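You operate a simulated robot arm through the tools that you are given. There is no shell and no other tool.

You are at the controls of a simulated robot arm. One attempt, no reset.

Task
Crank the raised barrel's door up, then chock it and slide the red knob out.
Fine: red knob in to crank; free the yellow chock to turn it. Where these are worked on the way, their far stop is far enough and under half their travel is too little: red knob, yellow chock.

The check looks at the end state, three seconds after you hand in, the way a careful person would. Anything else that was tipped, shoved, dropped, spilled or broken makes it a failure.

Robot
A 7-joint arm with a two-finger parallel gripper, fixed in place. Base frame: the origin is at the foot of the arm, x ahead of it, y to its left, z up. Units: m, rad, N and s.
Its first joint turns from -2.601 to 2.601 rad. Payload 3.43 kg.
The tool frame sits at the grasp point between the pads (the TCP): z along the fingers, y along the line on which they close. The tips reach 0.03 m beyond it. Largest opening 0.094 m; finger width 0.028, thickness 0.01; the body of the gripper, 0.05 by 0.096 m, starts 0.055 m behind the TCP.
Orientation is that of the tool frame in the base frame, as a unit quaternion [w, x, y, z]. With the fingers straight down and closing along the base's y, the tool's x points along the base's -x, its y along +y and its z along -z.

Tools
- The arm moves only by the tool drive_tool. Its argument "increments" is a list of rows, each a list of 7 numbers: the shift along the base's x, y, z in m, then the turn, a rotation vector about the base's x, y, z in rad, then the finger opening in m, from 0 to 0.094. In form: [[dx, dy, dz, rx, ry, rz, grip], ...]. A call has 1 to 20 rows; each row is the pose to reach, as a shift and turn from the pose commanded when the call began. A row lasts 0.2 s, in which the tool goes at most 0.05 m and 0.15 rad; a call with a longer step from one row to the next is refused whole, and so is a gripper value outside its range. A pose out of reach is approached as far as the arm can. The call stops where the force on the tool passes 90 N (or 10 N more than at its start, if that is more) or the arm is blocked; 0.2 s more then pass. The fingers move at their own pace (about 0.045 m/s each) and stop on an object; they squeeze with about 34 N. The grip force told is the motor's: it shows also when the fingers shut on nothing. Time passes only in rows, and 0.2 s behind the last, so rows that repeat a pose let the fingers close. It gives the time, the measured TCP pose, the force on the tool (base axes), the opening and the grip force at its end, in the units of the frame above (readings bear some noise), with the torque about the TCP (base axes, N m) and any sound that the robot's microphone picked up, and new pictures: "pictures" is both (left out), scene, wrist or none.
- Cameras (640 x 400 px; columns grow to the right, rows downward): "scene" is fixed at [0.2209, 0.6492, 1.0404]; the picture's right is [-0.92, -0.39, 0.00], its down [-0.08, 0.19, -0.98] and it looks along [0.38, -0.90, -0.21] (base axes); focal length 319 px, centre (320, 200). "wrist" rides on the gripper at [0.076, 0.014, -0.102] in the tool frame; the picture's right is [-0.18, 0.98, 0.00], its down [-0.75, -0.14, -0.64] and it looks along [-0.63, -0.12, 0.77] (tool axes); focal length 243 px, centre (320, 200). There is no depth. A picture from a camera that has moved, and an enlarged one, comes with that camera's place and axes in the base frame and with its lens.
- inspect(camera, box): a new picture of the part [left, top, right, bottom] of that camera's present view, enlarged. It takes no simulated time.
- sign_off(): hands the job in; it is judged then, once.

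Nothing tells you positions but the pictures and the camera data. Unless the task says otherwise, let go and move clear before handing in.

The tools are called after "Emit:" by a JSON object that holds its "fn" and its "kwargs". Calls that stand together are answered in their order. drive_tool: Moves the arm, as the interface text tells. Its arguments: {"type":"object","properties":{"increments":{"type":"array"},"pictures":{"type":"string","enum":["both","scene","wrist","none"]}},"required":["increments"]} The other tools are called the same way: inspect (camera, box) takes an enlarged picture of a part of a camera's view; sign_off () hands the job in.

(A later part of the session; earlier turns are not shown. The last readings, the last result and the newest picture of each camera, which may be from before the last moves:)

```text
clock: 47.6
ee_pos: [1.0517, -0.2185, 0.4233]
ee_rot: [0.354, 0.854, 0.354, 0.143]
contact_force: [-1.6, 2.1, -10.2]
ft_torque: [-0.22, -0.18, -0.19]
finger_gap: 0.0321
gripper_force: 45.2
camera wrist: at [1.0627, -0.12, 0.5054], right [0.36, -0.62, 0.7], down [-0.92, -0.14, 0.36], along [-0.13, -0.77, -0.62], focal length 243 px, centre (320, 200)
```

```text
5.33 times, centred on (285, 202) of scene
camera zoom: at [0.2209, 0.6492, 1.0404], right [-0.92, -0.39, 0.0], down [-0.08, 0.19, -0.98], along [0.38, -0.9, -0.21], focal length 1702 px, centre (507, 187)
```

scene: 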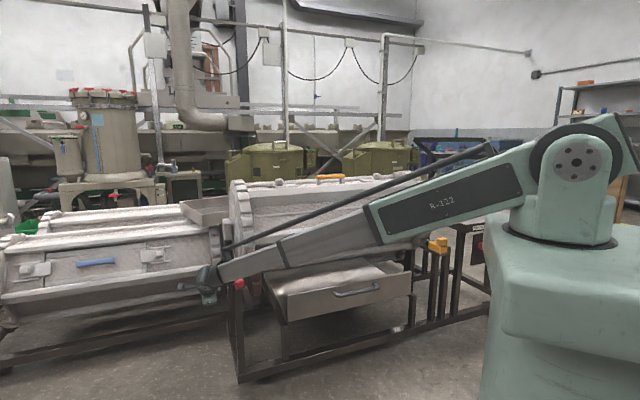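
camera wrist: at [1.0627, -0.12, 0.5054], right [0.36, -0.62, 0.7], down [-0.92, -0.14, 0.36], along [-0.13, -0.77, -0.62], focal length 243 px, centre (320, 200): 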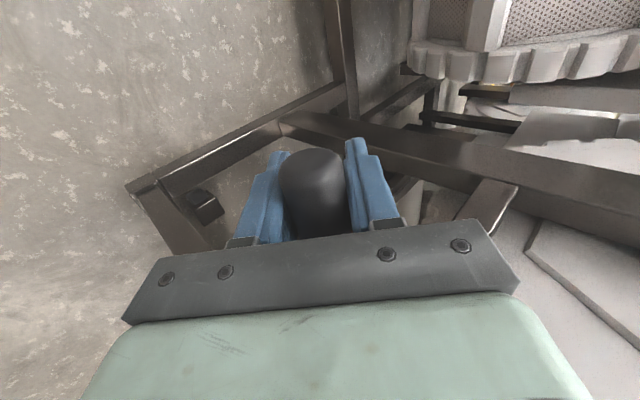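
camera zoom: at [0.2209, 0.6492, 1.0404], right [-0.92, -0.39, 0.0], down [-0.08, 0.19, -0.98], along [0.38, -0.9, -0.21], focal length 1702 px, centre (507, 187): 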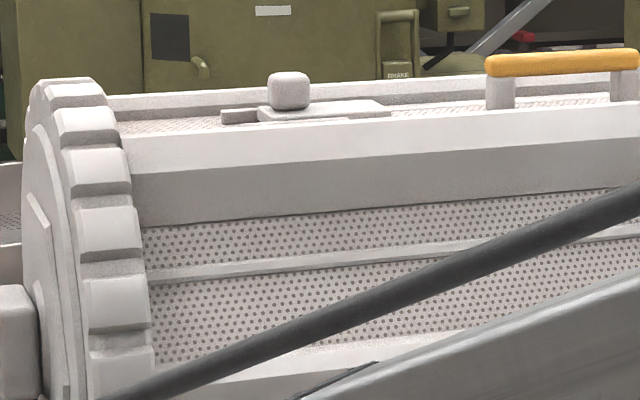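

The door now looks close to level. Releasing and going to the same viewing pose to verify the angle.

Emit:
{"fn": "drive_tool", "kwargs": {"increments": [[0, 0, 0, 0, 0, 0, 0.03], [0, 0, 0, 0, 0, 0, 0.06], [0, 0, 0, 0, 0, 0, 0.06], [-0.01, 0.01, 0.0141, 0, 0, 0, 0.06], [-0.025, 0.025, 0.0354, 0, 0, 0, 0.06], [-0.045, 0.045, 0.0636, 0, 0, 0, 0.06], [-0.065, 0.065, 0.1, 0, 0, 0, 0.06], [-0.08, 0.08, 0.14, 0, 0, 0, 0.06], [-0.0907, 0.0907, 0.18, 0, 0, 0, 0.06], [-0.0907, 0.0907, 0.225, 0, 0, 0, 0.06], [-0.0907, 0.0907, 0.27, 0, 0, 0, 0.06], [-0.0907, 0.0907, 0.27, 0, 0, 0, 0.06]]}}

Emit:
{"fn": "inspect", "kwargs": {"camera": "wrist", "box": [480, 80, 640, 200]}}

Emit:
{"fn": "inspect", "kwargs": {"camera": "wrist", "box": [400, 150, 640, 300]}}

Emit:
{"fn": "inspect", "kwargs": {"camera": "wrist", "box": [400, 100, 560, 220]}}

```text
clock: 50.2
ee_pos: [0.9606, -0.127, 0.694]
ee_rot: [0.355, 0.854, 0.353, 0.144]
contact_force: [0.0, 0.4, 0.3]
ft_torque: [-0.01, -0.05, 0.0]
finger_gap: 0.0598
gripper_force: 0.1
camera wrist: at [0.972, -0.0288, 0.7762], right [0.36, -0.62, 0.7], down [-0.92, -0.14, 0.36], along [-0.13, -0.77, -0.62], focal length 243 px, centre (320, 200)
```

scene: 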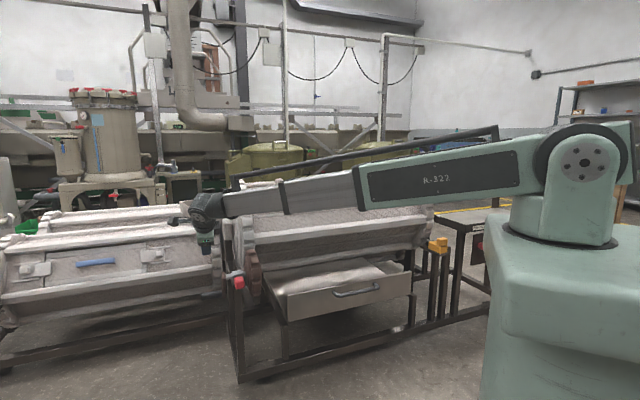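
wrist: 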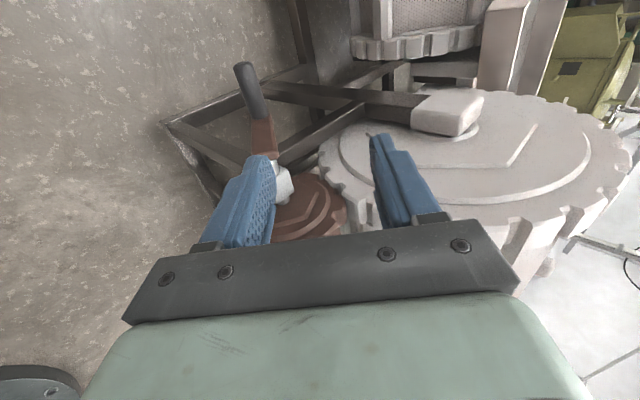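

```text
3.33 times, centred on (560, 140) of wrist
camera zoom: at [0.972, -0.0288, 0.7762], right [0.36, -0.62, 0.7], down [-0.92, -0.14, 0.36], along [-0.13, -0.77, -0.62], focal length 809 px, centre (-480, 400)
```

zoom: 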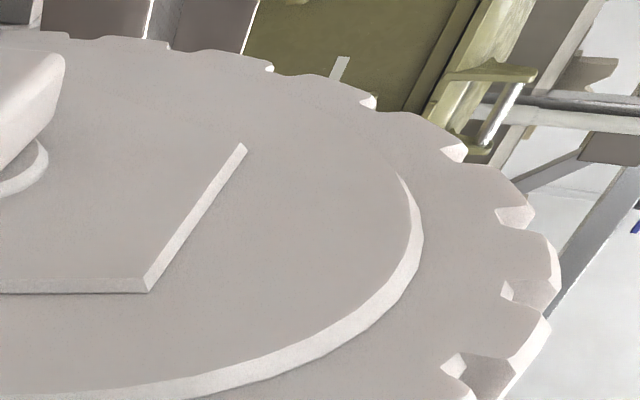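

```text
2.67 times, centred on (520, 225) of wrist
camera zoom: at [0.972, -0.0288, 0.7762], right [0.36, -0.62, 0.7], down [-0.92, -0.14, 0.36], along [-0.13, -0.77, -0.62], focal length 647 px, centre (-213, 133)
```

zoom: 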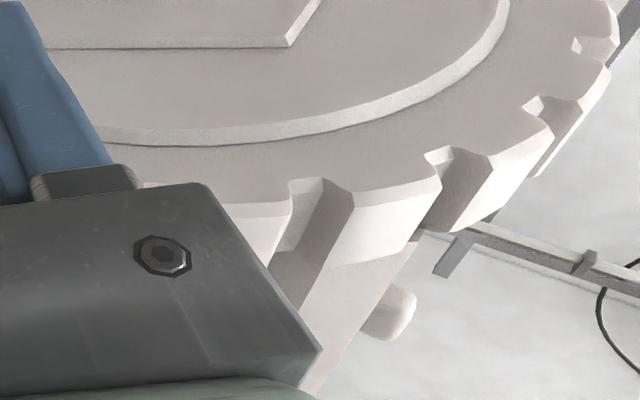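

```text
3.33 times, centred on (480, 160) of wrist
camera zoom: at [0.972, -0.0288, 0.7762], right [0.36, -0.62, 0.7], down [-0.92, -0.14, 0.36], along [-0.13, -0.77, -0.62], focal length 809 px, centre (-213, 333)
```

zoom: 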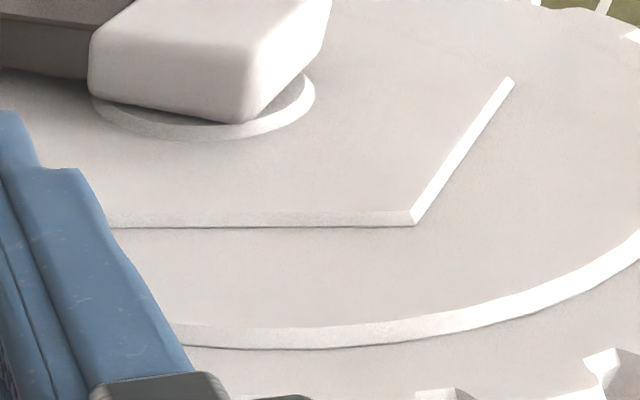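

The hexagon ridge is now exactly where it was before cranking, shifted by one face: the door is level (within about 1°) and the tooth gaps line up with the chock again. Now I travel to the chock to push it back in.

Emit:
{"fn": "drive_tool", "kwargs": {"increments": [[-0.0212, 0.0212, 0.01, 0, 0, 0, 0.06], [-0.0424, 0.0424, 0.02, 0, 0, 0, 0.06], [-0.0636, 0.0636, 0.03, 0, 0, 0, 0.06], [-0.0771, 0.0771, 0.04, 0, 0, 0, 0.06], [-0.1103, 0.0439, 0.05, -0.0524, 0.0524, 0.0741, 0.07], [-0.1435, 0.0107, 0.05, -0.1047, 0.1047, 0.1481, 0.07], [-0.1767, -0.0225, 0.05, -0.1571, 0.1571, 0.2222, 0.07], [-0.2099, -0.0557, 0.05, -0.2094, 0.2094, 0.2962, 0.07], [-0.2431, -0.0889, 0.05, -0.2618, 0.2618, 0.3703, 0.07], [-0.2763, -0.1221, 0.05, -0.3142, 0.3142, 0.4443, 0.07], [-0.3095, -0.1553, 0.05, -0.3665, 0.3665, 0.5184, 0.07], [-0.3427, -0.1885, 0.05, -0.4189, 0.4189, 0.5924, 0.07], [-0.3759, -0.2217, 0.05, -0.4712, 0.4712, 0.6665, 0.075], [-0.4091, -0.2549, 0.05, -0.5236, 0.5236, 0.7405, 0.075], [-0.4423, -0.2881, 0.05, -0.576, 0.576, 0.8146, 0.075], [-0.4755, -0.3213, 0.05, -0.6283, 0.6283, 0.8886, 0.075], [-0.5087, -0.3545, 0.05, -0.6807, 0.6807, 0.9626, 0.075], [-0.5419, -0.3877, 0.05, -0.733, 0.733, 1.0367, 0.075], [-0.5751, -0.4209, 0.05, -0.7854, 0.7854, 1.1107, 0.075], [-0.6083, -0.4541, 0.05, -0.7854, 0.7854, 1.1107, 0.075]], "pictures": "scene"}}

Emit:
{"fn": "inspect", "kwargs": {"camera": "scene", "box": [150, 150, 450, 300]}}

```text
clock: 54.4
ee_pos: [0.3533, -0.5821, 0.744]
ee_rot: [0.356, 0.353, 0.852, -0.148]
contact_force: [-0.5, -0.5, -0.1]
ft_torque: [0.0, -0.04, 0.02]
finger_gap: 0.0749
gripper_force: 0.0
out of reach, approached as far as the arm can: row 15, 16, 17
```

scene: 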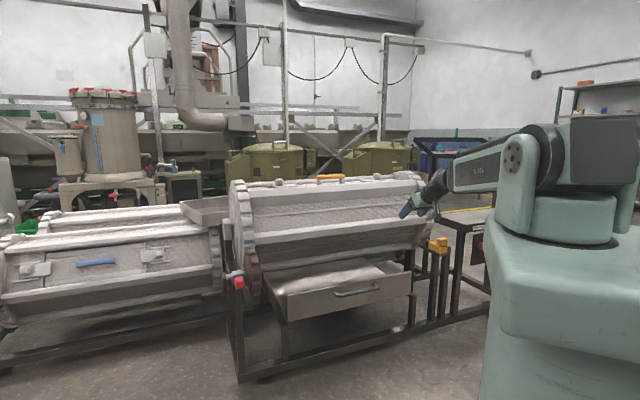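

```text
2.13 times, centred on (300, 225) of scene
camera zoom: at [0.2209, 0.6492, 1.0404], right [-0.92, -0.39, 0.0], down [-0.08, 0.19, -0.98], along [0.38, -0.9, -0.21], focal length 681 px, centre (363, 147)
```

zoom: 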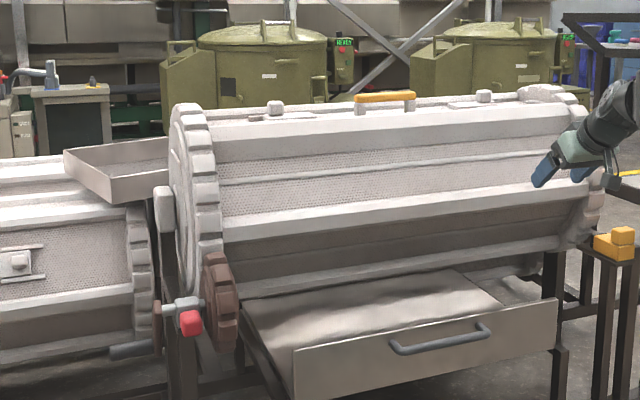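

Emit:
{"fn": "drive_tool", "kwargs": {"increments": [[-0.0339, -0.0339, -0.005, 0, 0, 0, 0.075], [-0.0679, -0.0679, -0.01, 0, 0, 0, 0.075], [-0.1018, -0.1018, -0.015, 0, 0, 0, 0.075], [-0.1357, -0.1357, -0.02, 0, 0, 0, 0.075], [-0.1697, -0.1697, -0.025, 0, 0, 0, 0.075], [-0.2036, -0.2036, -0.03, 0, 0, 0, 0.075], [-0.1824, -0.2248, -0.06, 0, 0, 0, 0.075], [-0.1647, -0.2425, -0.095, 0, 0, 0, 0.075], [-0.1506, -0.2566, -0.13, 0, 0, 0, 0.075], [-0.1435, -0.2637, -0.152, 0, 0, 0, 0.075], [-0.1435, -0.2637, -0.152, 0, 0, 0, 0.075]]}}

Emit:
{"fn": "inspect", "kwargs": {"camera": "wrist", "box": [200, 0, 440, 240]}}

Emit:
{"fn": "inspect", "kwargs": {"camera": "scene", "box": [400, 180, 480, 270]}}

```text
clock: 56.8
ee_pos: [0.2095, -0.845, 0.59]
ee_rot: [0.357, 0.352, 0.853, -0.147]
contact_force: [0.8, 1.2, -0.1]
ft_torque: [0.04, 0.04, 0.0]
finger_gap: 0.0749
gripper_force: 0.0
camera wrist: at [0.1312, -0.7454, 0.6089], right [0.79, 0.6, 0.13], down [-0.05, -0.15, 0.99], along [0.62, -0.78, -0.09], focal length 243 px, centre (320, 200)
```

scene: 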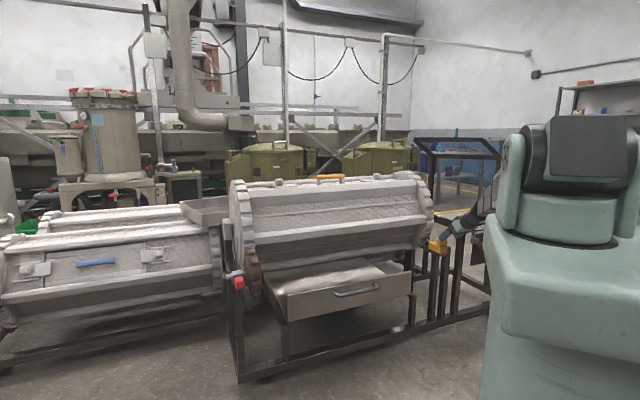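
wrist: 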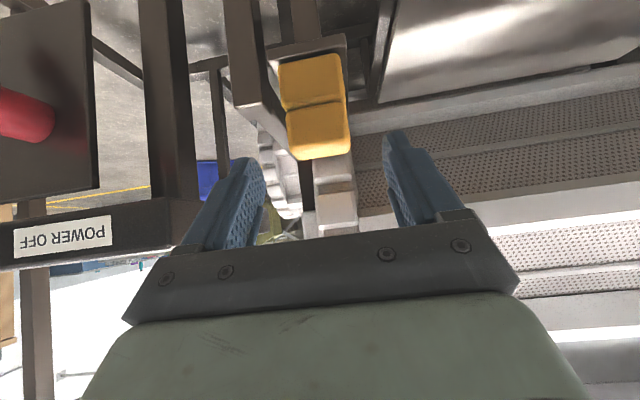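

```text
1.67 times, centred on (320, 120) of wrist
camera zoom: at [0.1312, -0.7454, 0.6089], right [0.79, 0.6, 0.13], down [-0.05, -0.15, 0.99], along [0.62, -0.78, -0.09], focal length 404 px, centre (320, 333)
```

zoom: 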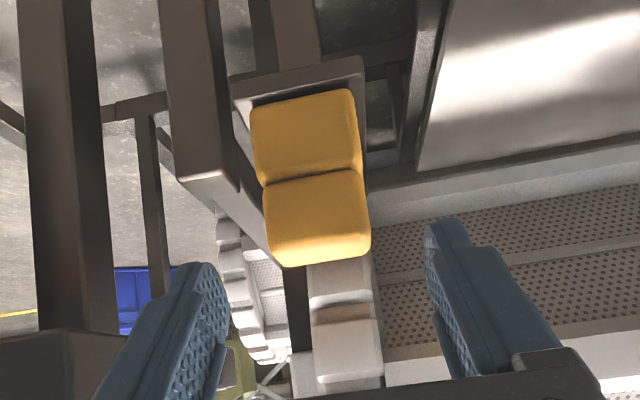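

```text
4.44 times, centred on (440, 225) of scene
camera zoom: at [0.2209, 0.6492, 1.0404], right [-0.92, -0.39, 0.0], down [-0.08, 0.19, -0.98], along [0.38, -0.9, -0.21], focal length 1418 px, centre (-213, 89)
```

zoom: 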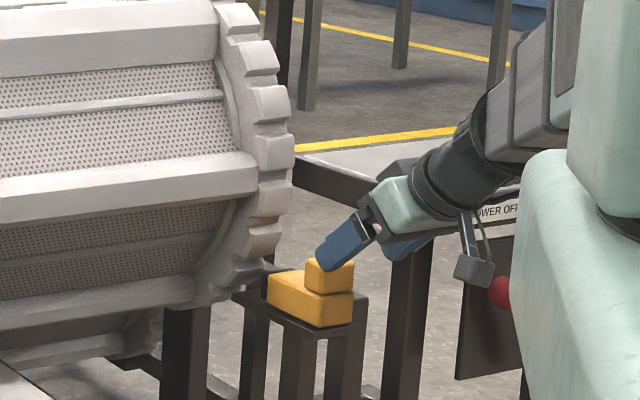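

Emit:
{"fn": "drive_tool", "kwargs": {"increments": [[0.01, -0.01, -0.0142, 0, 0, 0, 0.075], [0.02, -0.02, -0.0283, 0, 0, 0, 0.075], [0.03, -0.03, -0.0425, 0, 0, 0, 0.075], [0.039, -0.039, -0.0555, 0, 0, 0, 0.075], [0.039, -0.039, -0.0555, 0, 0, 0, 0.02], [0.039, -0.039, -0.0555, 0, 0, 0, 0.02], [0.039, -0.039, -0.0555, 0, 0, 0, 0.02], [0.039, -0.039, -0.0555, 0, 0, 0, 0.02]], "pictures": "none"}}

Emit:
{"fn": "drive_tool", "kwargs": {"increments": [[0.005, -0.005, 0, 0, 0, 0, 0.02], [0.01, -0.01, 0, 0, 0, 0, 0.02], [0.015, -0.015, 0, 0, 0, 0, 0.02], [0.02, -0.02, 0, 0, 0, 0, 0.02], [0.025, -0.025, 0, 0, 0, 0, 0.02], [0.03, -0.03, 0, 0, 0, 0, 0.02], [0.034, -0.034, 0, 0, 0, 0, 0.02]]}}

Emit:
{"fn": "inspect", "kwargs": {"camera": "scene", "box": [400, 180, 480, 270]}}

```text
clock: 58.6
ee_pos: [0.2492, -0.886, 0.5347]
ee_rot: [0.356, 0.354, 0.852, -0.148]
contact_force: [-5.4, -6.1, -4.5]
ft_torque: [-0.17, -0.19, -0.1]
finger_gap: 0.0503
gripper_force: 45.3
```

```text
clock: 60.2
ee_pos: [0.2805, -0.918, 0.5357]
ee_rot: [0.356, 0.353, 0.853, -0.147]
contact_force: [-32.9, 12.7, -1.2]
ft_torque: [-0.16, -0.25, -0.1]
finger_gap: 0.0499
gripper_force: 37.5
camera wrist: at [0.202, -0.8179, 0.554], right [0.79, 0.6, 0.13], down [-0.05, -0.15, 0.99], along [0.62, -0.78, -0.09], focal length 243 px, centre (320, 200)
```

scene: 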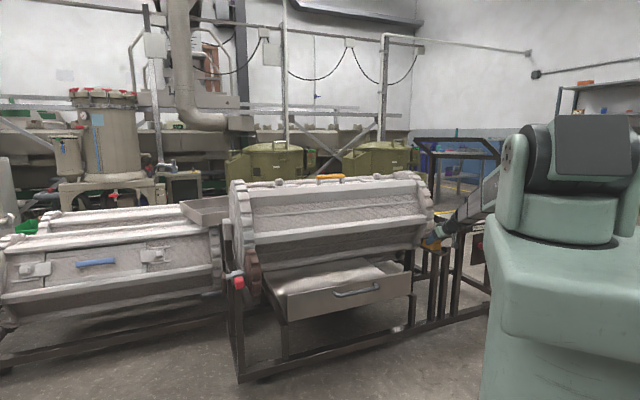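
wrist: 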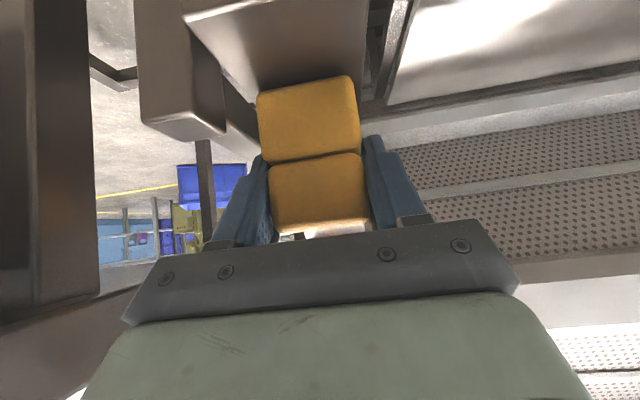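

```text
4.44 times, centred on (440, 225) of scene
camera zoom: at [0.2209, 0.6492, 1.0404], right [-0.92, -0.39, 0.0], down [-0.08, 0.19, -0.98], along [0.38, -0.9, -0.21], focal length 1418 px, centre (-213, 89)
```

zoom: 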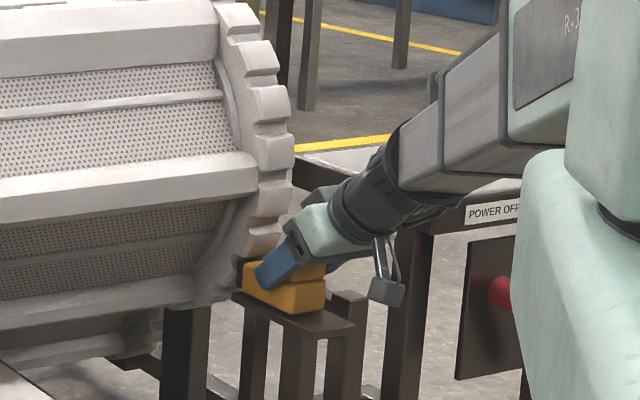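

The chock slid all the way back to its original engaged position. A small extra push to confirm it is on its stop.

Emit:
{"fn": "drive_tool", "kwargs": {"increments": [[0.003, -0.003, 0, 0, 0, 0, 0.02], [0.006, -0.006, 0, 0, 0, 0, 0.02]], "pictures": "none"}}

Emit:
{"fn": "drive_tool", "kwargs": {"increments": [[0, 0, 0, 0, 0, 0, 0.08], [0, 0, 0, 0, 0, 0, 0.08], [-0.01, 0.01, 0.0142, 0, 0, 0, 0.08], [-0.025, 0.025, 0.0354, 0, 0, 0, 0.08], [-0.045, 0.045, 0.0636, 0, 0, 0, 0.08], [-0.07, 0.07, 0.09, 0, 0, 0, 0.08], [-0.09, 0.09, 0.12, 0, 0, 0, 0.08], [-0.1, 0.1, 0.16, 0, 0, 0, 0.08]]}}

Emit:
{"fn": "inspect", "kwargs": {"camera": "scene", "box": [405, 220, 455, 260]}}

Emit:
{"fn": "inspect", "kwargs": {"camera": "wrist", "box": [200, 0, 360, 130]}}

Emit:
{"fn": "inspect", "kwargs": {"camera": "scene", "box": [150, 150, 450, 300]}}

```text
clock: 60.8
ee_pos: [0.2893, -0.9252, 0.5349]
ee_rot: [0.356, 0.353, 0.853, -0.147]
contact_force: [-27.4, 7.0, 0.7]
ft_torque: [-0.29, -0.58, 0.07]
finger_gap: 0.0503
gripper_force: 41.3
```

```text
clock: 62.6
ee_pos: [0.19, -0.8236, 0.6962]
ee_rot: [0.356, 0.353, 0.853, -0.147]
contact_force: [-0.5, -0.2, -0.2]
ft_torque: [0.0, 0.0, 0.0]
finger_gap: 0.0799
gripper_force: 0.0
camera wrist: at [0.1101, -0.7241, 0.715], right [0.79, 0.6, 0.13], down [-0.05, -0.15, 0.99], along [0.62, -0.78, -0.09], focal length 243 px, centre (320, 200)
```

scene: 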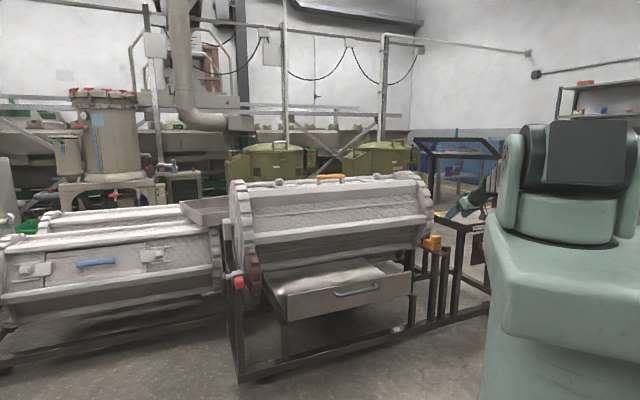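
wrist: 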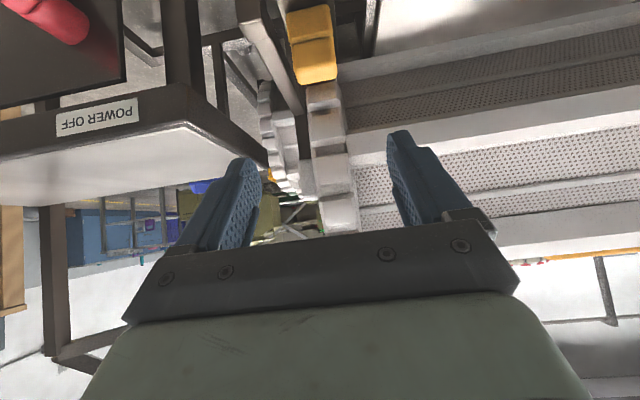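

```text
10.00 times, centred on (430, 240) of scene
camera zoom: at [0.2209, 0.6492, 1.0404], right [-0.92, -0.39, 0.0], down [-0.08, 0.19, -0.98], along [0.38, -0.9, -0.21], focal length 3192 px, centre (-780, -200)
```

zoom: 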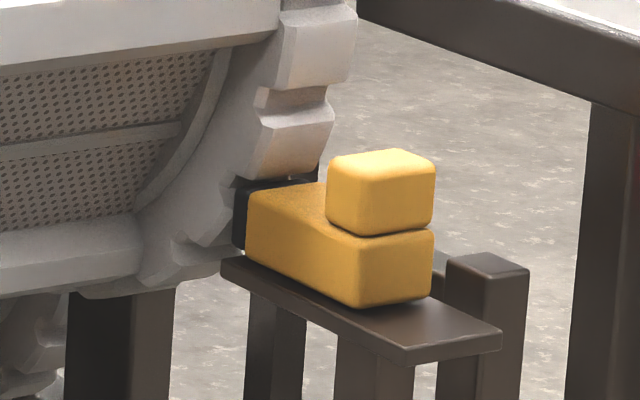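

```text
3.08 times, centred on (280, 65) of wrist
camera zoom: at [0.1101, -0.7241, 0.715], right [0.79, 0.6, 0.13], down [-0.05, -0.15, 0.99], along [0.62, -0.78, -0.09], focal length 746 px, centre (443, 615)
```

zoom: 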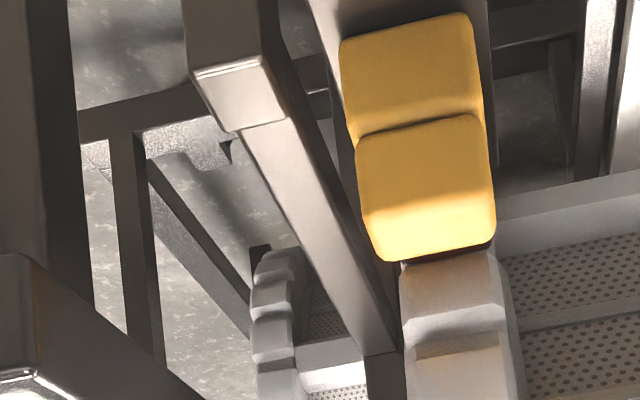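

```text
2.13 times, centred on (300, 225) of scene
camera zoom: at [0.2209, 0.6492, 1.0404], right [-0.92, -0.39, 0.0], down [-0.08, 0.19, -0.98], along [0.38, -0.9, -0.21], focal length 681 px, centre (363, 147)
```

zoom: 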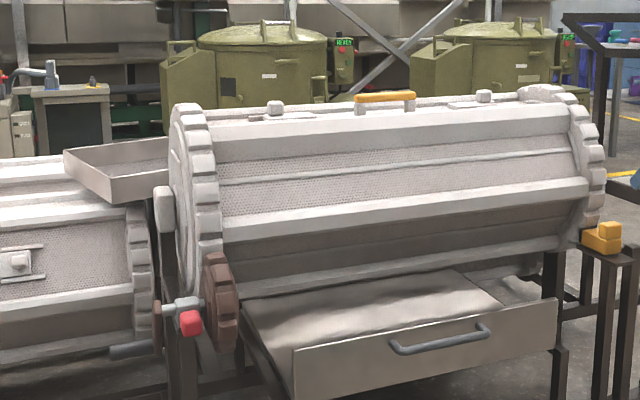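

The chock is seated exactly as it was originally, with the door on top. Last step: slide the red knob out. Traveling back to the crank end with the gripper rolled.

Emit:
{"fn": "drive_tool", "kwargs": {"increments": [[0.0269, 0.0396, 0.002, 0, 0, 0, 0.08], [0.0537, 0.0792, 0.004, 0, 0, 0, 0.08], [0.0806, 0.1188, 0.006, 0, 0, 0, 0.08], [0.1075, 0.1584, 0.008, 0.0524, -0.0524, -0.0741, 0.08], [0.1344, 0.198, 0.01, 0.1047, -0.1047, -0.1481, 0.08], [0.1676, 0.2312, 0.012, 0.1571, -0.1571, -0.2222, 0.08], [0.2008, 0.2644, 0.014, 0.2094, -0.2094, -0.2962, 0.08], [0.2341, 0.2977, 0.016, 0.2618, -0.2618, -0.3703, 0.08], [0.2673, 0.3309, 0.018, 0.3142, -0.3142, -0.4443, 0.08], [0.3005, 0.3641, 0.02, 0.3665, -0.3665, -0.5184, 0.08], [0.3338, 0.3974, 0.022, 0.4189, -0.4189, -0.5924, 0.08], [0.367, 0.4306, 0.024, 0.4712, -0.4712, -0.6665, 0.08], [0.4002, 0.4638, 0.026, 0.5236, -0.5236, -0.7405, 0.08], [0.4335, 0.4971, 0.028, 0.576, -0.576, -0.8146, 0.08], [0.4667, 0.5303, 0.03, 0.6283, -0.6283, -0.8886, 0.08], [0.4999, 0.5635, 0.032, 0.6807, -0.6807, -0.9626, 0.08], [0.5332, 0.5968, 0.034, 0.733, -0.733, -1.0367, 0.08], [0.5664, 0.63, 0.036, 0.7854, -0.7854, -1.1107, 0.08], [0.5996, 0.6632, 0.038, 0.7854, -0.7854, -1.1107, 0.08], [0.6329, 0.6965, 0.02, 0.7854, -0.7854, -1.1107, 0.08]]}}

Emit:
{"fn": "inspect", "kwargs": {"camera": "wrist", "box": [220, 30, 380, 150]}}

Emit:
{"fn": "inspect", "kwargs": {"camera": "scene", "box": [200, 245, 280, 315]}}

```text
refused: row 20 steps farther than a row can; nothing moved
```

```text
3.33 times, centred on (300, 90) of wrist
camera zoom: at [0.1101, -0.7241, 0.715], right [0.79, 0.6, 0.13], down [-0.05, -0.15, 0.99], along [0.62, -0.78, -0.09], focal length 809 px, centre (387, 567)
```

zoom: 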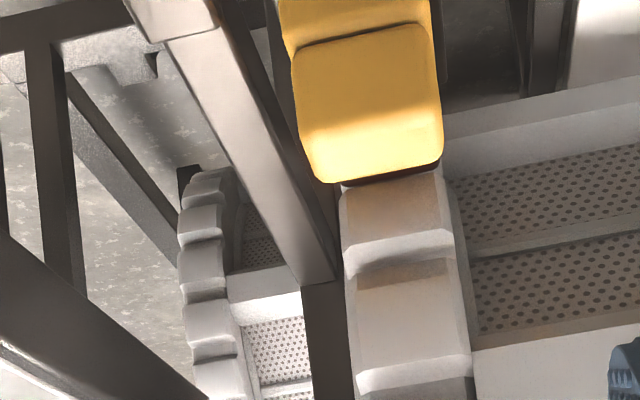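

```text
5.71 times, centred on (240, 280) of scene
camera zoom: at [0.2209, 0.6492, 1.0404], right [-0.92, -0.39, 0.0], down [-0.08, 0.19, -0.98], along [0.38, -0.9, -0.21], focal length 1824 px, centre (777, -257)
```

zoom: 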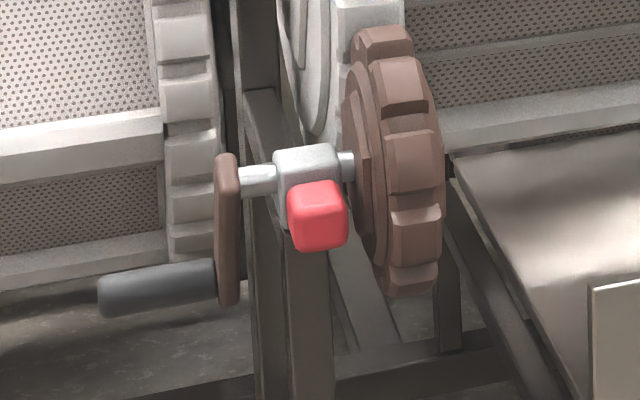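

The last row's step was slightly too long; sending again with it corrected.

Emit:
{"fn": "drive_tool", "kwargs": {"increments": [[0.0269, 0.0396, 0.002, 0, 0, 0, 0.08], [0.0537, 0.0792, 0.004, 0, 0, 0, 0.08], [0.0806, 0.1188, 0.006, 0, 0, 0, 0.08], [0.1075, 0.1584, 0.008, 0.0524, -0.0524, -0.0741, 0.08], [0.1344, 0.198, 0.01, 0.1047, -0.1047, -0.1481, 0.08], [0.1676, 0.2312, 0.012, 0.1571, -0.1571, -0.2222, 0.08], [0.2008, 0.2644, 0.014, 0.2094, -0.2094, -0.2962, 0.08], [0.2341, 0.2977, 0.016, 0.2618, -0.2618, -0.3703, 0.08], [0.2673, 0.3309, 0.018, 0.3142, -0.3142, -0.4443, 0.08], [0.3005, 0.3641, 0.02, 0.3665, -0.3665, -0.5184, 0.08], [0.3338, 0.3974, 0.022, 0.4189, -0.4189, -0.5924, 0.08], [0.367, 0.4306, 0.024, 0.4712, -0.4712, -0.6665, 0.08], [0.4002, 0.4638, 0.026, 0.5236, -0.5236, -0.7405, 0.08], [0.4335, 0.4971, 0.028, 0.576, -0.576, -0.8146, 0.08], [0.4667, 0.5303, 0.03, 0.6283, -0.6283, -0.8886, 0.08], [0.4999, 0.5635, 0.032, 0.6807, -0.6807, -0.9626, 0.08], [0.5332, 0.5968, 0.034, 0.733, -0.733, -1.0367, 0.08], [0.5664, 0.63, 0.036, 0.7854, -0.7854, -1.1107, 0.08], [0.5996, 0.6632, 0.036, 0.7854, -0.7854, -1.1107, 0.08], [0.6329, 0.6965, 0.034, 0.7854, -0.7854, -1.1107, 0.08]]}}

Emit:
{"fn": "inspect", "kwargs": {"camera": "wrist", "box": [220, 30, 380, 150]}}

```text
clock: 66.8
ee_pos: [0.8218, -0.127, 0.7282]
ee_rot: [0.356, 0.853, 0.353, 0.144]
contact_force: [-0.6, 0.6, 0.0]
ft_torque: [-0.01, 0.01, -0.02]
finger_gap: 0.0798
gripper_force: 0.0
camera wrist: at [0.8323, -0.029, 0.8112], right [0.36, -0.62, 0.7], down [-0.92, -0.14, 0.36], along [-0.13, -0.77, -0.62], focal length 243 px, centre (320, 200)
```

scene: 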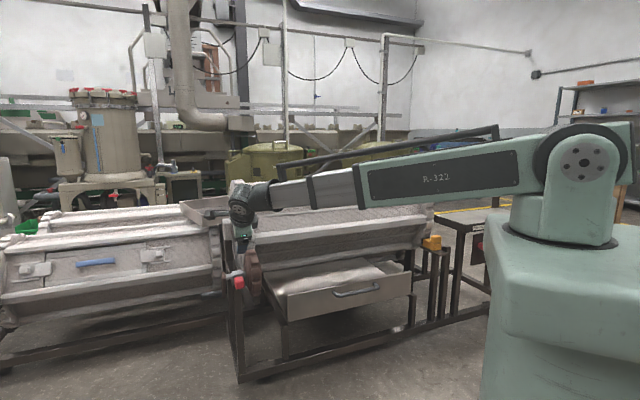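
wrist: 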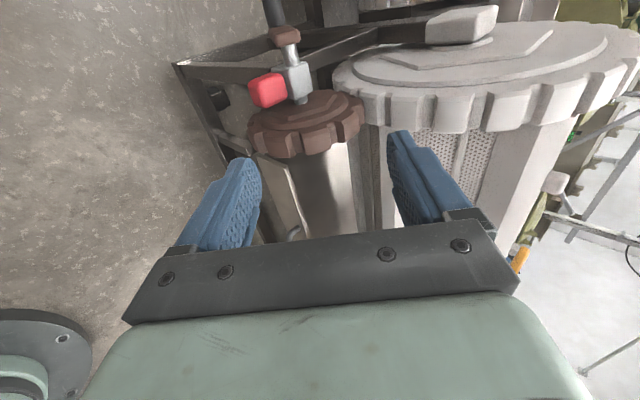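

```text
3.33 times, centred on (300, 90) of wrist
camera zoom: at [0.8323, -0.029, 0.8112], right [0.36, -0.62, 0.7], down [-0.92, -0.14, 0.36], along [-0.13, -0.77, -0.62], focal length 809 px, centre (387, 567)
```

zoom: 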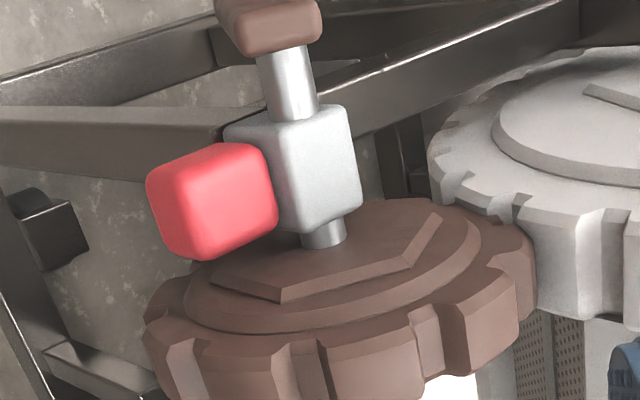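

The knob is a ~34 mm cube at a≈0.493 with about 2 cm of space to the pinion, so a 1 cm thick finger can fit either side of it. I unroll the gripper so the fingers straddle the knob along the shaft direction for a positive pull.

Emit:
{"fn": "drive_tool", "kwargs": {"increments": [[0, 0, 0, -0.0655, 0.0655, 0.0926, 0.06], [0, 0, 0, -0.1309, 0.1309, 0.1851, 0.06], [0, 0, 0, -0.1964, 0.1964, 0.2777, 0.06], [0, 0, 0, -0.2618, 0.2618, 0.3702, 0.06], [0, 0, 0, -0.3273, 0.3273, 0.4628, 0.06], [0, 0, 0, -0.3927, 0.3927, 0.5554, 0.05], [0, 0, 0, -0.4582, 0.4582, 0.6479, 0.05], [0, 0, 0, -0.5236, 0.5236, 0.7405, 0.05], [0, 0, 0, -0.5891, 0.5891, 0.833, 0.05], [0, 0, 0, -0.6545, 0.6545, 0.9256, 0.05], [0, 0, 0, -0.72, 0.72, 1.0181, 0.05], [0, 0, 0, -0.7854, 0.7854, 1.1107, 0.05], [0.01, -0.01, -0.04, -0.7854, 0.7854, 1.1107, 0.05], [0.02, -0.02, -0.08, -0.7854, 0.7854, 1.1107, 0.05], [0.0206, -0.0191, -0.115, -0.7854, 0.7854, 1.1107, 0.05], [0.0206, -0.0191, -0.125, -0.7854, 0.7854, 1.1107, 0.05]]}}

Emit:
{"fn": "inspect", "kwargs": {"camera": "wrist", "box": [220, 0, 460, 200]}}

Emit:
{"fn": "inspect", "kwargs": {"camera": "scene", "box": [200, 235, 280, 305]}}

```text
clock: 70.2
ee_pos: [0.841, -0.148, 0.6057]
ee_rot: [0.356, 0.353, 0.853, -0.147]
contact_force: [-0.3, -0.6, 0.2]
ft_torque: [0.01, 0.01, 0.0]
finger_gap: 0.05
gripper_force: 0.0
camera wrist: at [0.762, -0.0477, 0.6227], right [0.79, 0.6, 0.13], down [-0.05, -0.15, 0.99], along [0.62, -0.78, -0.09], focal length 243 px, centre (320, 200)
```

scene: 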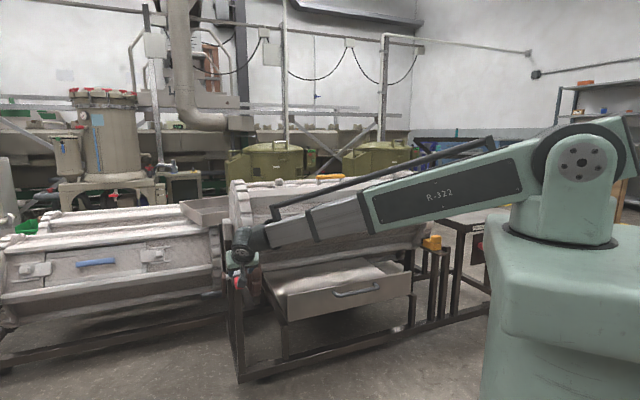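
wrist: 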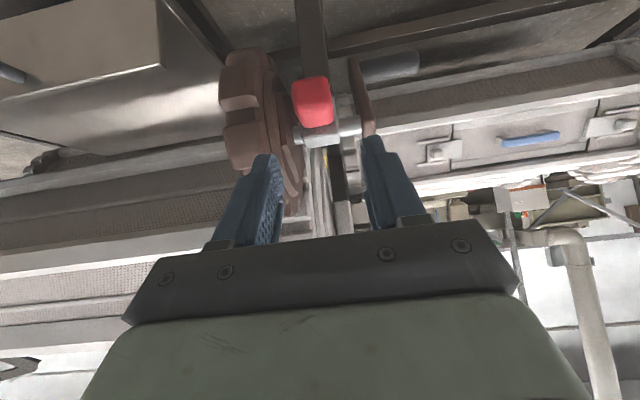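

```text
2.00 times, centred on (340, 100) of wrist
camera zoom: at [0.762, -0.0477, 0.6227], right [0.79, 0.6, 0.13], down [-0.05, -0.15, 0.99], along [0.62, -0.78, -0.09], focal length 485 px, centre (280, 400)
```

zoom: 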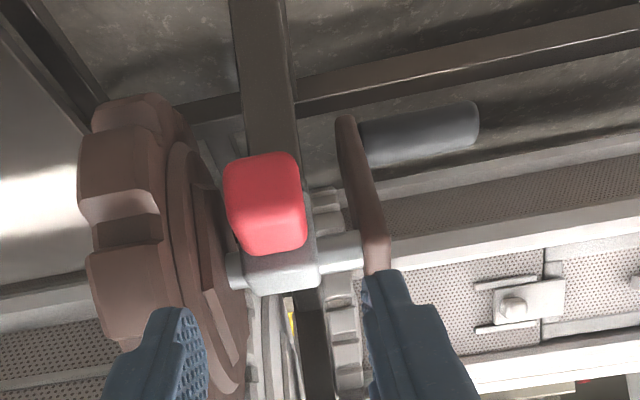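

```text
5.71 times, centred on (240, 270) of scene
camera zoom: at [0.2209, 0.6492, 1.0404], right [-0.92, -0.39, 0.0], down [-0.08, 0.19, -0.98], along [0.38, -0.9, -0.21], focal length 1824 px, centre (777, -200)
```

zoom: 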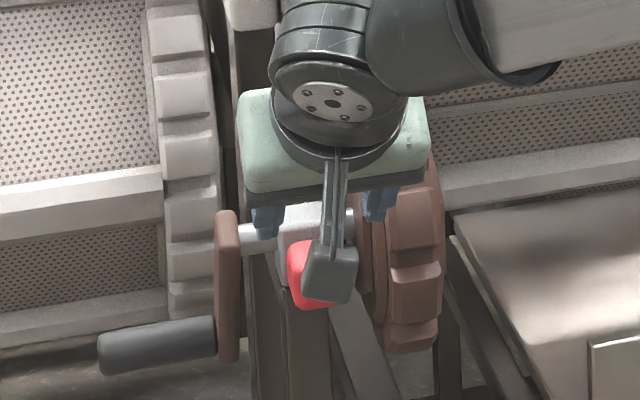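

The knob centre is at a≈0.485 with about 2 cm gap to the pinion's boss near its front edge. I shift 5 mm, set the opening to 46 mm, and advance so just the fingertips straddle the front half of the knob.

Emit:
{"fn": "drive_tool", "kwargs": {"increments": [[-0.0035, -0.0035, -0.0127, 0, 0, 0, 0.046], [-0.0035, -0.0035, -0.0127, 0, 0, 0, 0.046], [0.0071, -0.0141, -0.0277, 0, 0, 0, 0.046], [0.0177, -0.0247, -0.0427, 0, 0, 0, 0.046], [0.0247, -0.0317, -0.0527, 0, 0, 0, 0.046]]}}

Emit:
{"fn": "inspect", "kwargs": {"camera": "wrist", "box": [220, 40, 420, 220]}}

```text
clock: 71.4
ee_pos: [0.8664, -0.178, 0.5514]
ee_rot: [0.357, 0.352, 0.853, -0.147]
contact_force: [-0.4, -0.7, -0.7]
ft_torque: [0.0, 0.0, 0.0]
finger_gap: 0.0458
gripper_force: 0.1
camera wrist: at [0.7872, -0.0788, 0.5705], right [0.79, 0.6, 0.13], down [-0.05, -0.15, 0.99], along [0.62, -0.78, -0.09], focal length 243 px, centre (320, 200)
```

scene: 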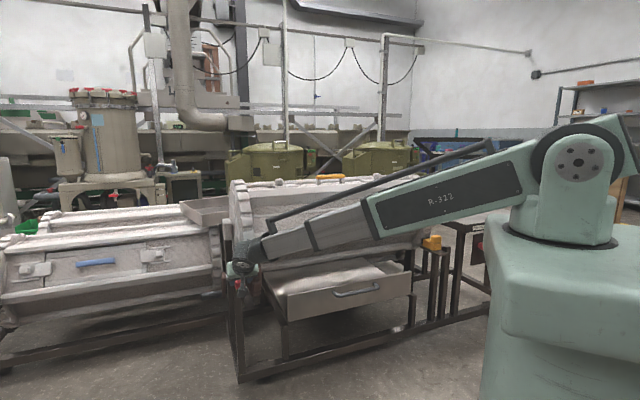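
wrist: 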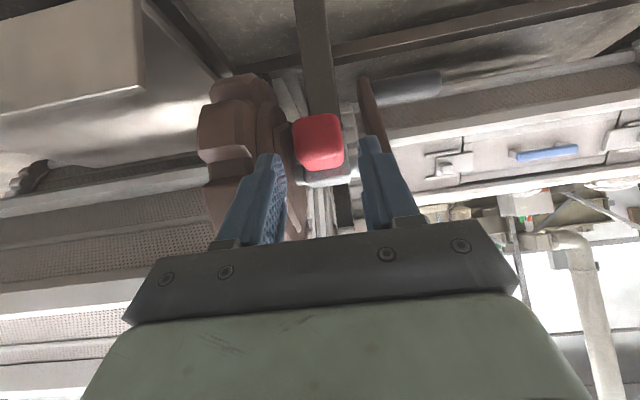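

```text
2.22 times, centred on (320, 130) of wrist
camera zoom: at [0.7872, -0.0788, 0.5705], right [0.79, 0.6, 0.13], down [-0.05, -0.15, 0.99], along [0.62, -0.78, -0.09], focal length 539 px, centre (320, 356)
```

zoom: 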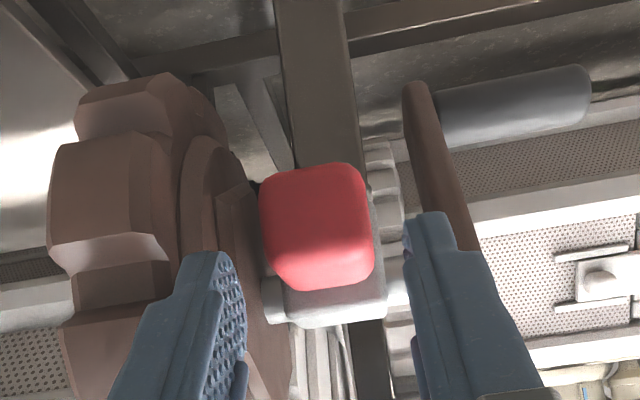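

The knob is centred between the fingertips. Advancing the last 2–3 cm slowly and closing.

Emit:
{"fn": "drive_tool", "kwargs": {"increments": [[0.0035, -0.005, -0.006, 0, 0, 0, 0.046], [0.007, -0.0085, -0.011, 0, 0, 0, 0.046], [0.0105, -0.012, -0.016, 0, 0, 0, 0.046], [0.0138, -0.0152, -0.0205, 0, 0, 0, 0.046], [0.0138, -0.0152, -0.0205, 0, 0, 0, 0.01], [0.0138, -0.0152, -0.0205, 0, 0, 0, 0.01], [0.0138, -0.0152, -0.0205, 0, 0, 0, 0.01]]}}

Emit:
{"fn": "inspect", "kwargs": {"camera": "wrist", "box": [220, 40, 420, 220]}}

```text
clock: 73.0
ee_pos: [0.8802, -0.1937, 0.5305]
ee_rot: [0.355, 0.353, 0.853, -0.147]
contact_force: [-0.2, -2.0, -3.2]
ft_torque: [-0.36, -0.46, 0.02]
finger_gap: 0.0336
gripper_force: 44.8
camera wrist: at [0.8009, -0.0941, 0.5493], right [0.79, 0.6, 0.13], down [-0.05, -0.15, 0.99], along [0.62, -0.78, -0.09], focal length 243 px, centre (320, 200)
```

scene: 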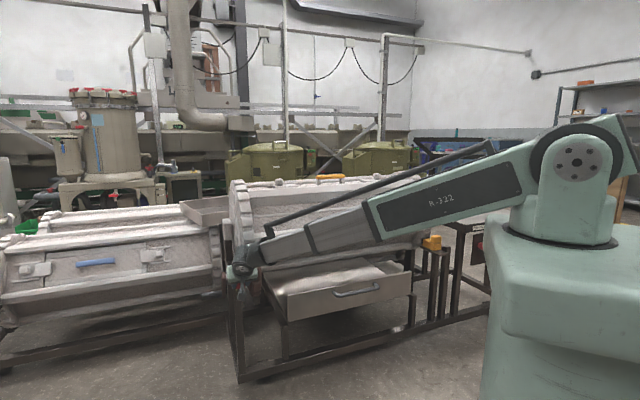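
wrist: 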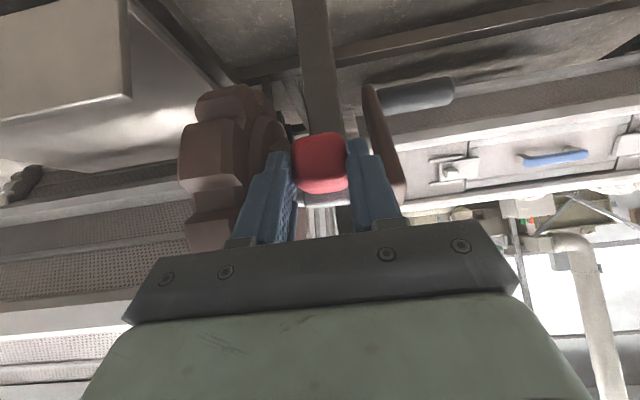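

```text
2.22 times, centred on (320, 130) of wrist
camera zoom: at [0.8009, -0.0941, 0.5493], right [0.79, 0.6, 0.13], down [-0.05, -0.15, 0.99], along [0.62, -0.78, -0.09], focal length 539 px, centre (320, 356)
```

zoom: 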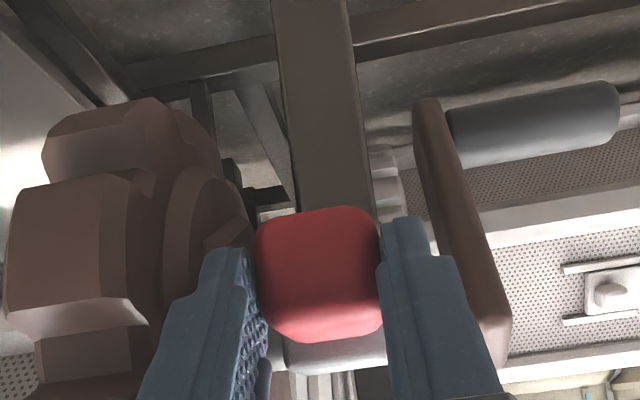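

Knob gripped (33.6 mm). Now pulling it straight out along the shaft.

Emit:
{"fn": "drive_tool", "kwargs": {"increments": [[0.006, 0.006, 0, 0, 0, 0, 0.01], [0.012, 0.012, 0, 0, 0, 0, 0.01], [0.018, 0.018, 0, 0, 0, 0, 0.01], [0.024, 0.024, 0, 0, 0, 0, 0.01], [0.03, 0.03, 0, 0, 0, 0, 0.01], [0.035, 0.035, 0, 0, 0, 0, 0.01], [0.039, 0.039, 0, 0, 0, 0, 0.01], [0.043, 0.043, 0, 0, 0, 0, 0.01]]}}

Emit:
{"fn": "inspect", "kwargs": {"camera": "scene", "box": [190, 220, 290, 310]}}

Emit:
{"fn": "inspect", "kwargs": {"camera": "wrist", "box": [200, 20, 440, 220]}}

```text
clock: 74.8
ee_pos: [0.9173, -0.1568, 0.5297]
ee_rot: [0.352, 0.357, 0.852, -0.154]
contact_force: [-47.3, -33.0, -0.3]
ft_torque: [-0.74, -0.91, -0.4]
finger_gap: 0.0338
gripper_force: 45.3
camera wrist: at [0.8398, -0.056, 0.5495], right [0.8, 0.59, 0.12], down [-0.04, -0.15, 0.99], along [0.6, -0.79, -0.09], focal length 243 px, centre (320, 200)
```

scene: 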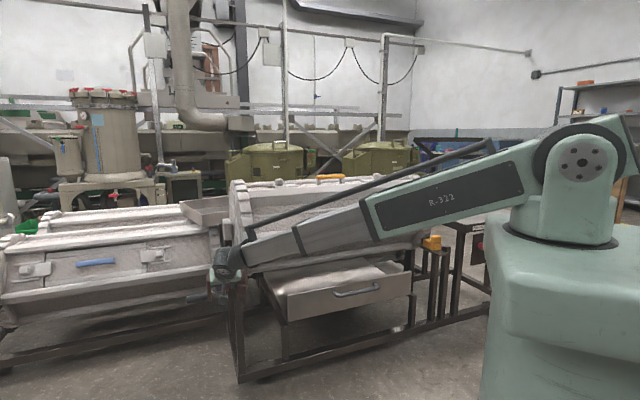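
wrist: 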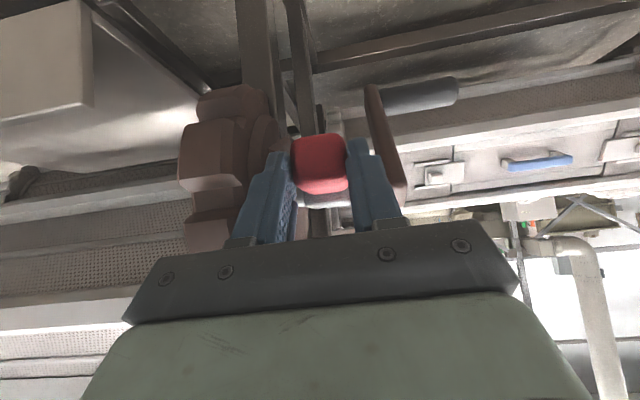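

```text
4.44 times, centred on (240, 265) of scene
camera zoom: at [0.2209, 0.6492, 1.0404], right [-0.92, -0.39, 0.0], down [-0.08, 0.19, -0.98], along [0.38, -0.9, -0.21], focal length 1418 px, centre (676, -89)
```

zoom: 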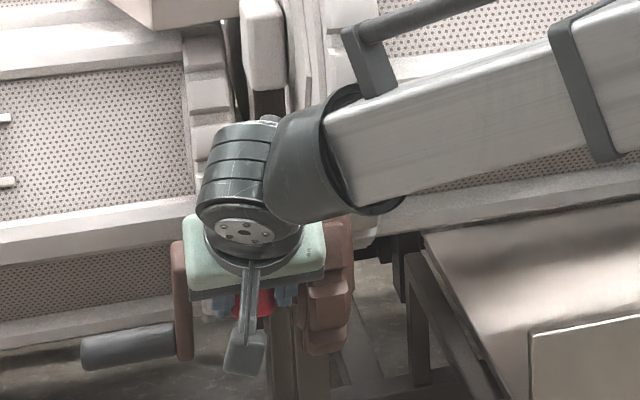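

```text
2.00 times, centred on (320, 120) of wrist
camera zoom: at [0.8398, -0.056, 0.5495], right [0.8, 0.59, 0.12], down [-0.04, -0.15, 0.99], along [0.6, -0.79, -0.09], focal length 485 px, centre (320, 360)
```

zoom: 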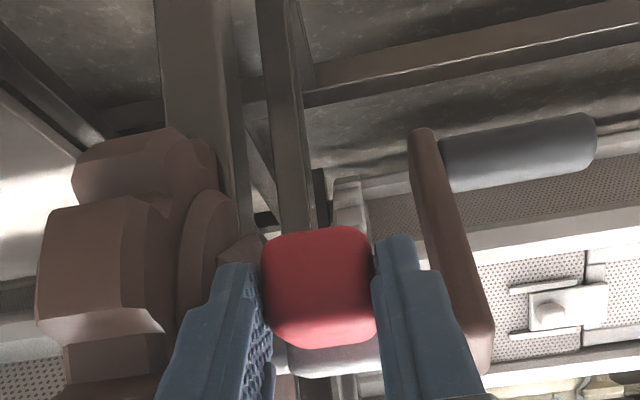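

The knob is at its outer stop (52 mm travel, same as its initial place). I relieve the pull, open slightly, and retreat along the finger axis.

Emit:
{"fn": "drive_tool", "kwargs": {"increments": [[-0.006, -0.006, 0, 0, 0, 0, 0.01], [-0.006, -0.006, 0, 0, 0, 0, 0.044], [-0.006, -0.006, 0, 0, 0, 0, 0.044], [-0.013, 0.001, 0.01, 0, 0, 0, 0.044], [-0.027, 0.015, 0.03, 0, 0, 0, 0.044], [-0.048, 0.036, 0.06, 0, 0, 0, 0.044], [-0.07, 0.058, 0.09, 0, 0, 0, 0.044], [-0.08, 0.068, 0.13, 0, 0, 0, 0.044], [-0.08, 0.068, 0.175, 0, 0, 0, 0.044], [-0.1, 0.088, 0.21, 0, 0, 0, 0.044]]}}

Emit:
{"fn": "inspect", "kwargs": {"camera": "wrist", "box": [200, 0, 440, 220]}}

Emit:
{"fn": "inspect", "kwargs": {"camera": "scene", "box": [190, 220, 290, 310]}}

```text
clock: 77.0
ee_pos: [0.8227, -0.0634, 0.7405]
ee_rot: [0.356, 0.353, 0.853, -0.147]
contact_force: [-0.2, 0.1, -0.1]
ft_torque: [0.02, 0.05, 0.0]
finger_gap: 0.0441
gripper_force: 0.1
camera wrist: at [0.7435, 0.0353, 0.7598], right [0.79, 0.6, 0.13], down [-0.05, -0.15, 0.99], along [0.62, -0.78, -0.09], focal length 243 px, centre (320, 200)
```

scene: 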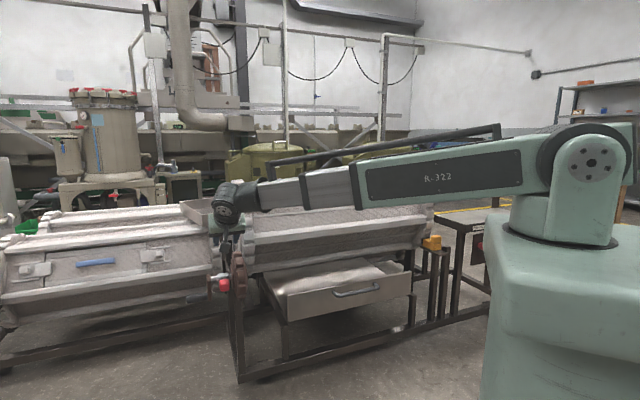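
wrist: 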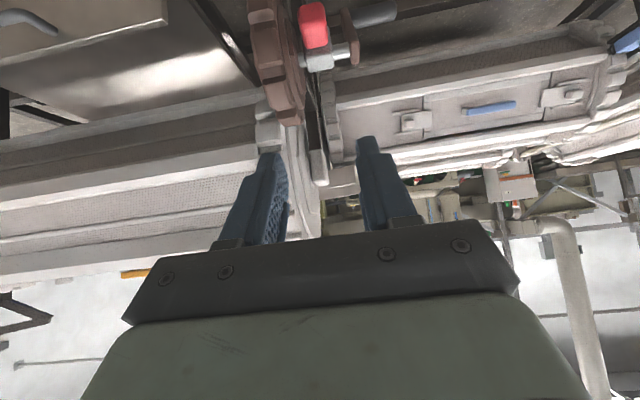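

```text
1.82 times, centred on (320, 110) of wrist
camera zoom: at [0.7435, 0.0353, 0.7598], right [0.79, 0.6, 0.13], down [-0.05, -0.15, 0.99], along [0.62, -0.78, -0.09], focal length 441 px, centre (320, 364)
```

zoom: 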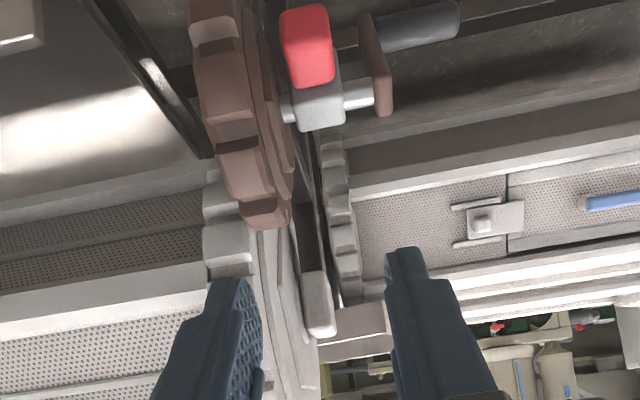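

```text
4.44 times, centred on (240, 265) of scene
camera zoom: at [0.2209, 0.6492, 1.0404], right [-0.92, -0.39, 0.0], down [-0.08, 0.19, -0.98], along [0.38, -0.9, -0.21], focal length 1418 px, centre (676, -89)
```

zoom: 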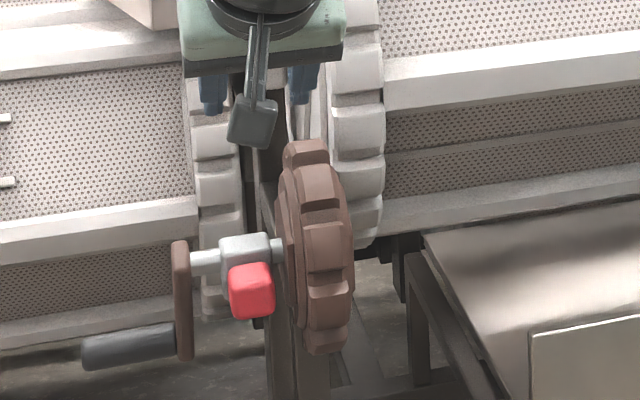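

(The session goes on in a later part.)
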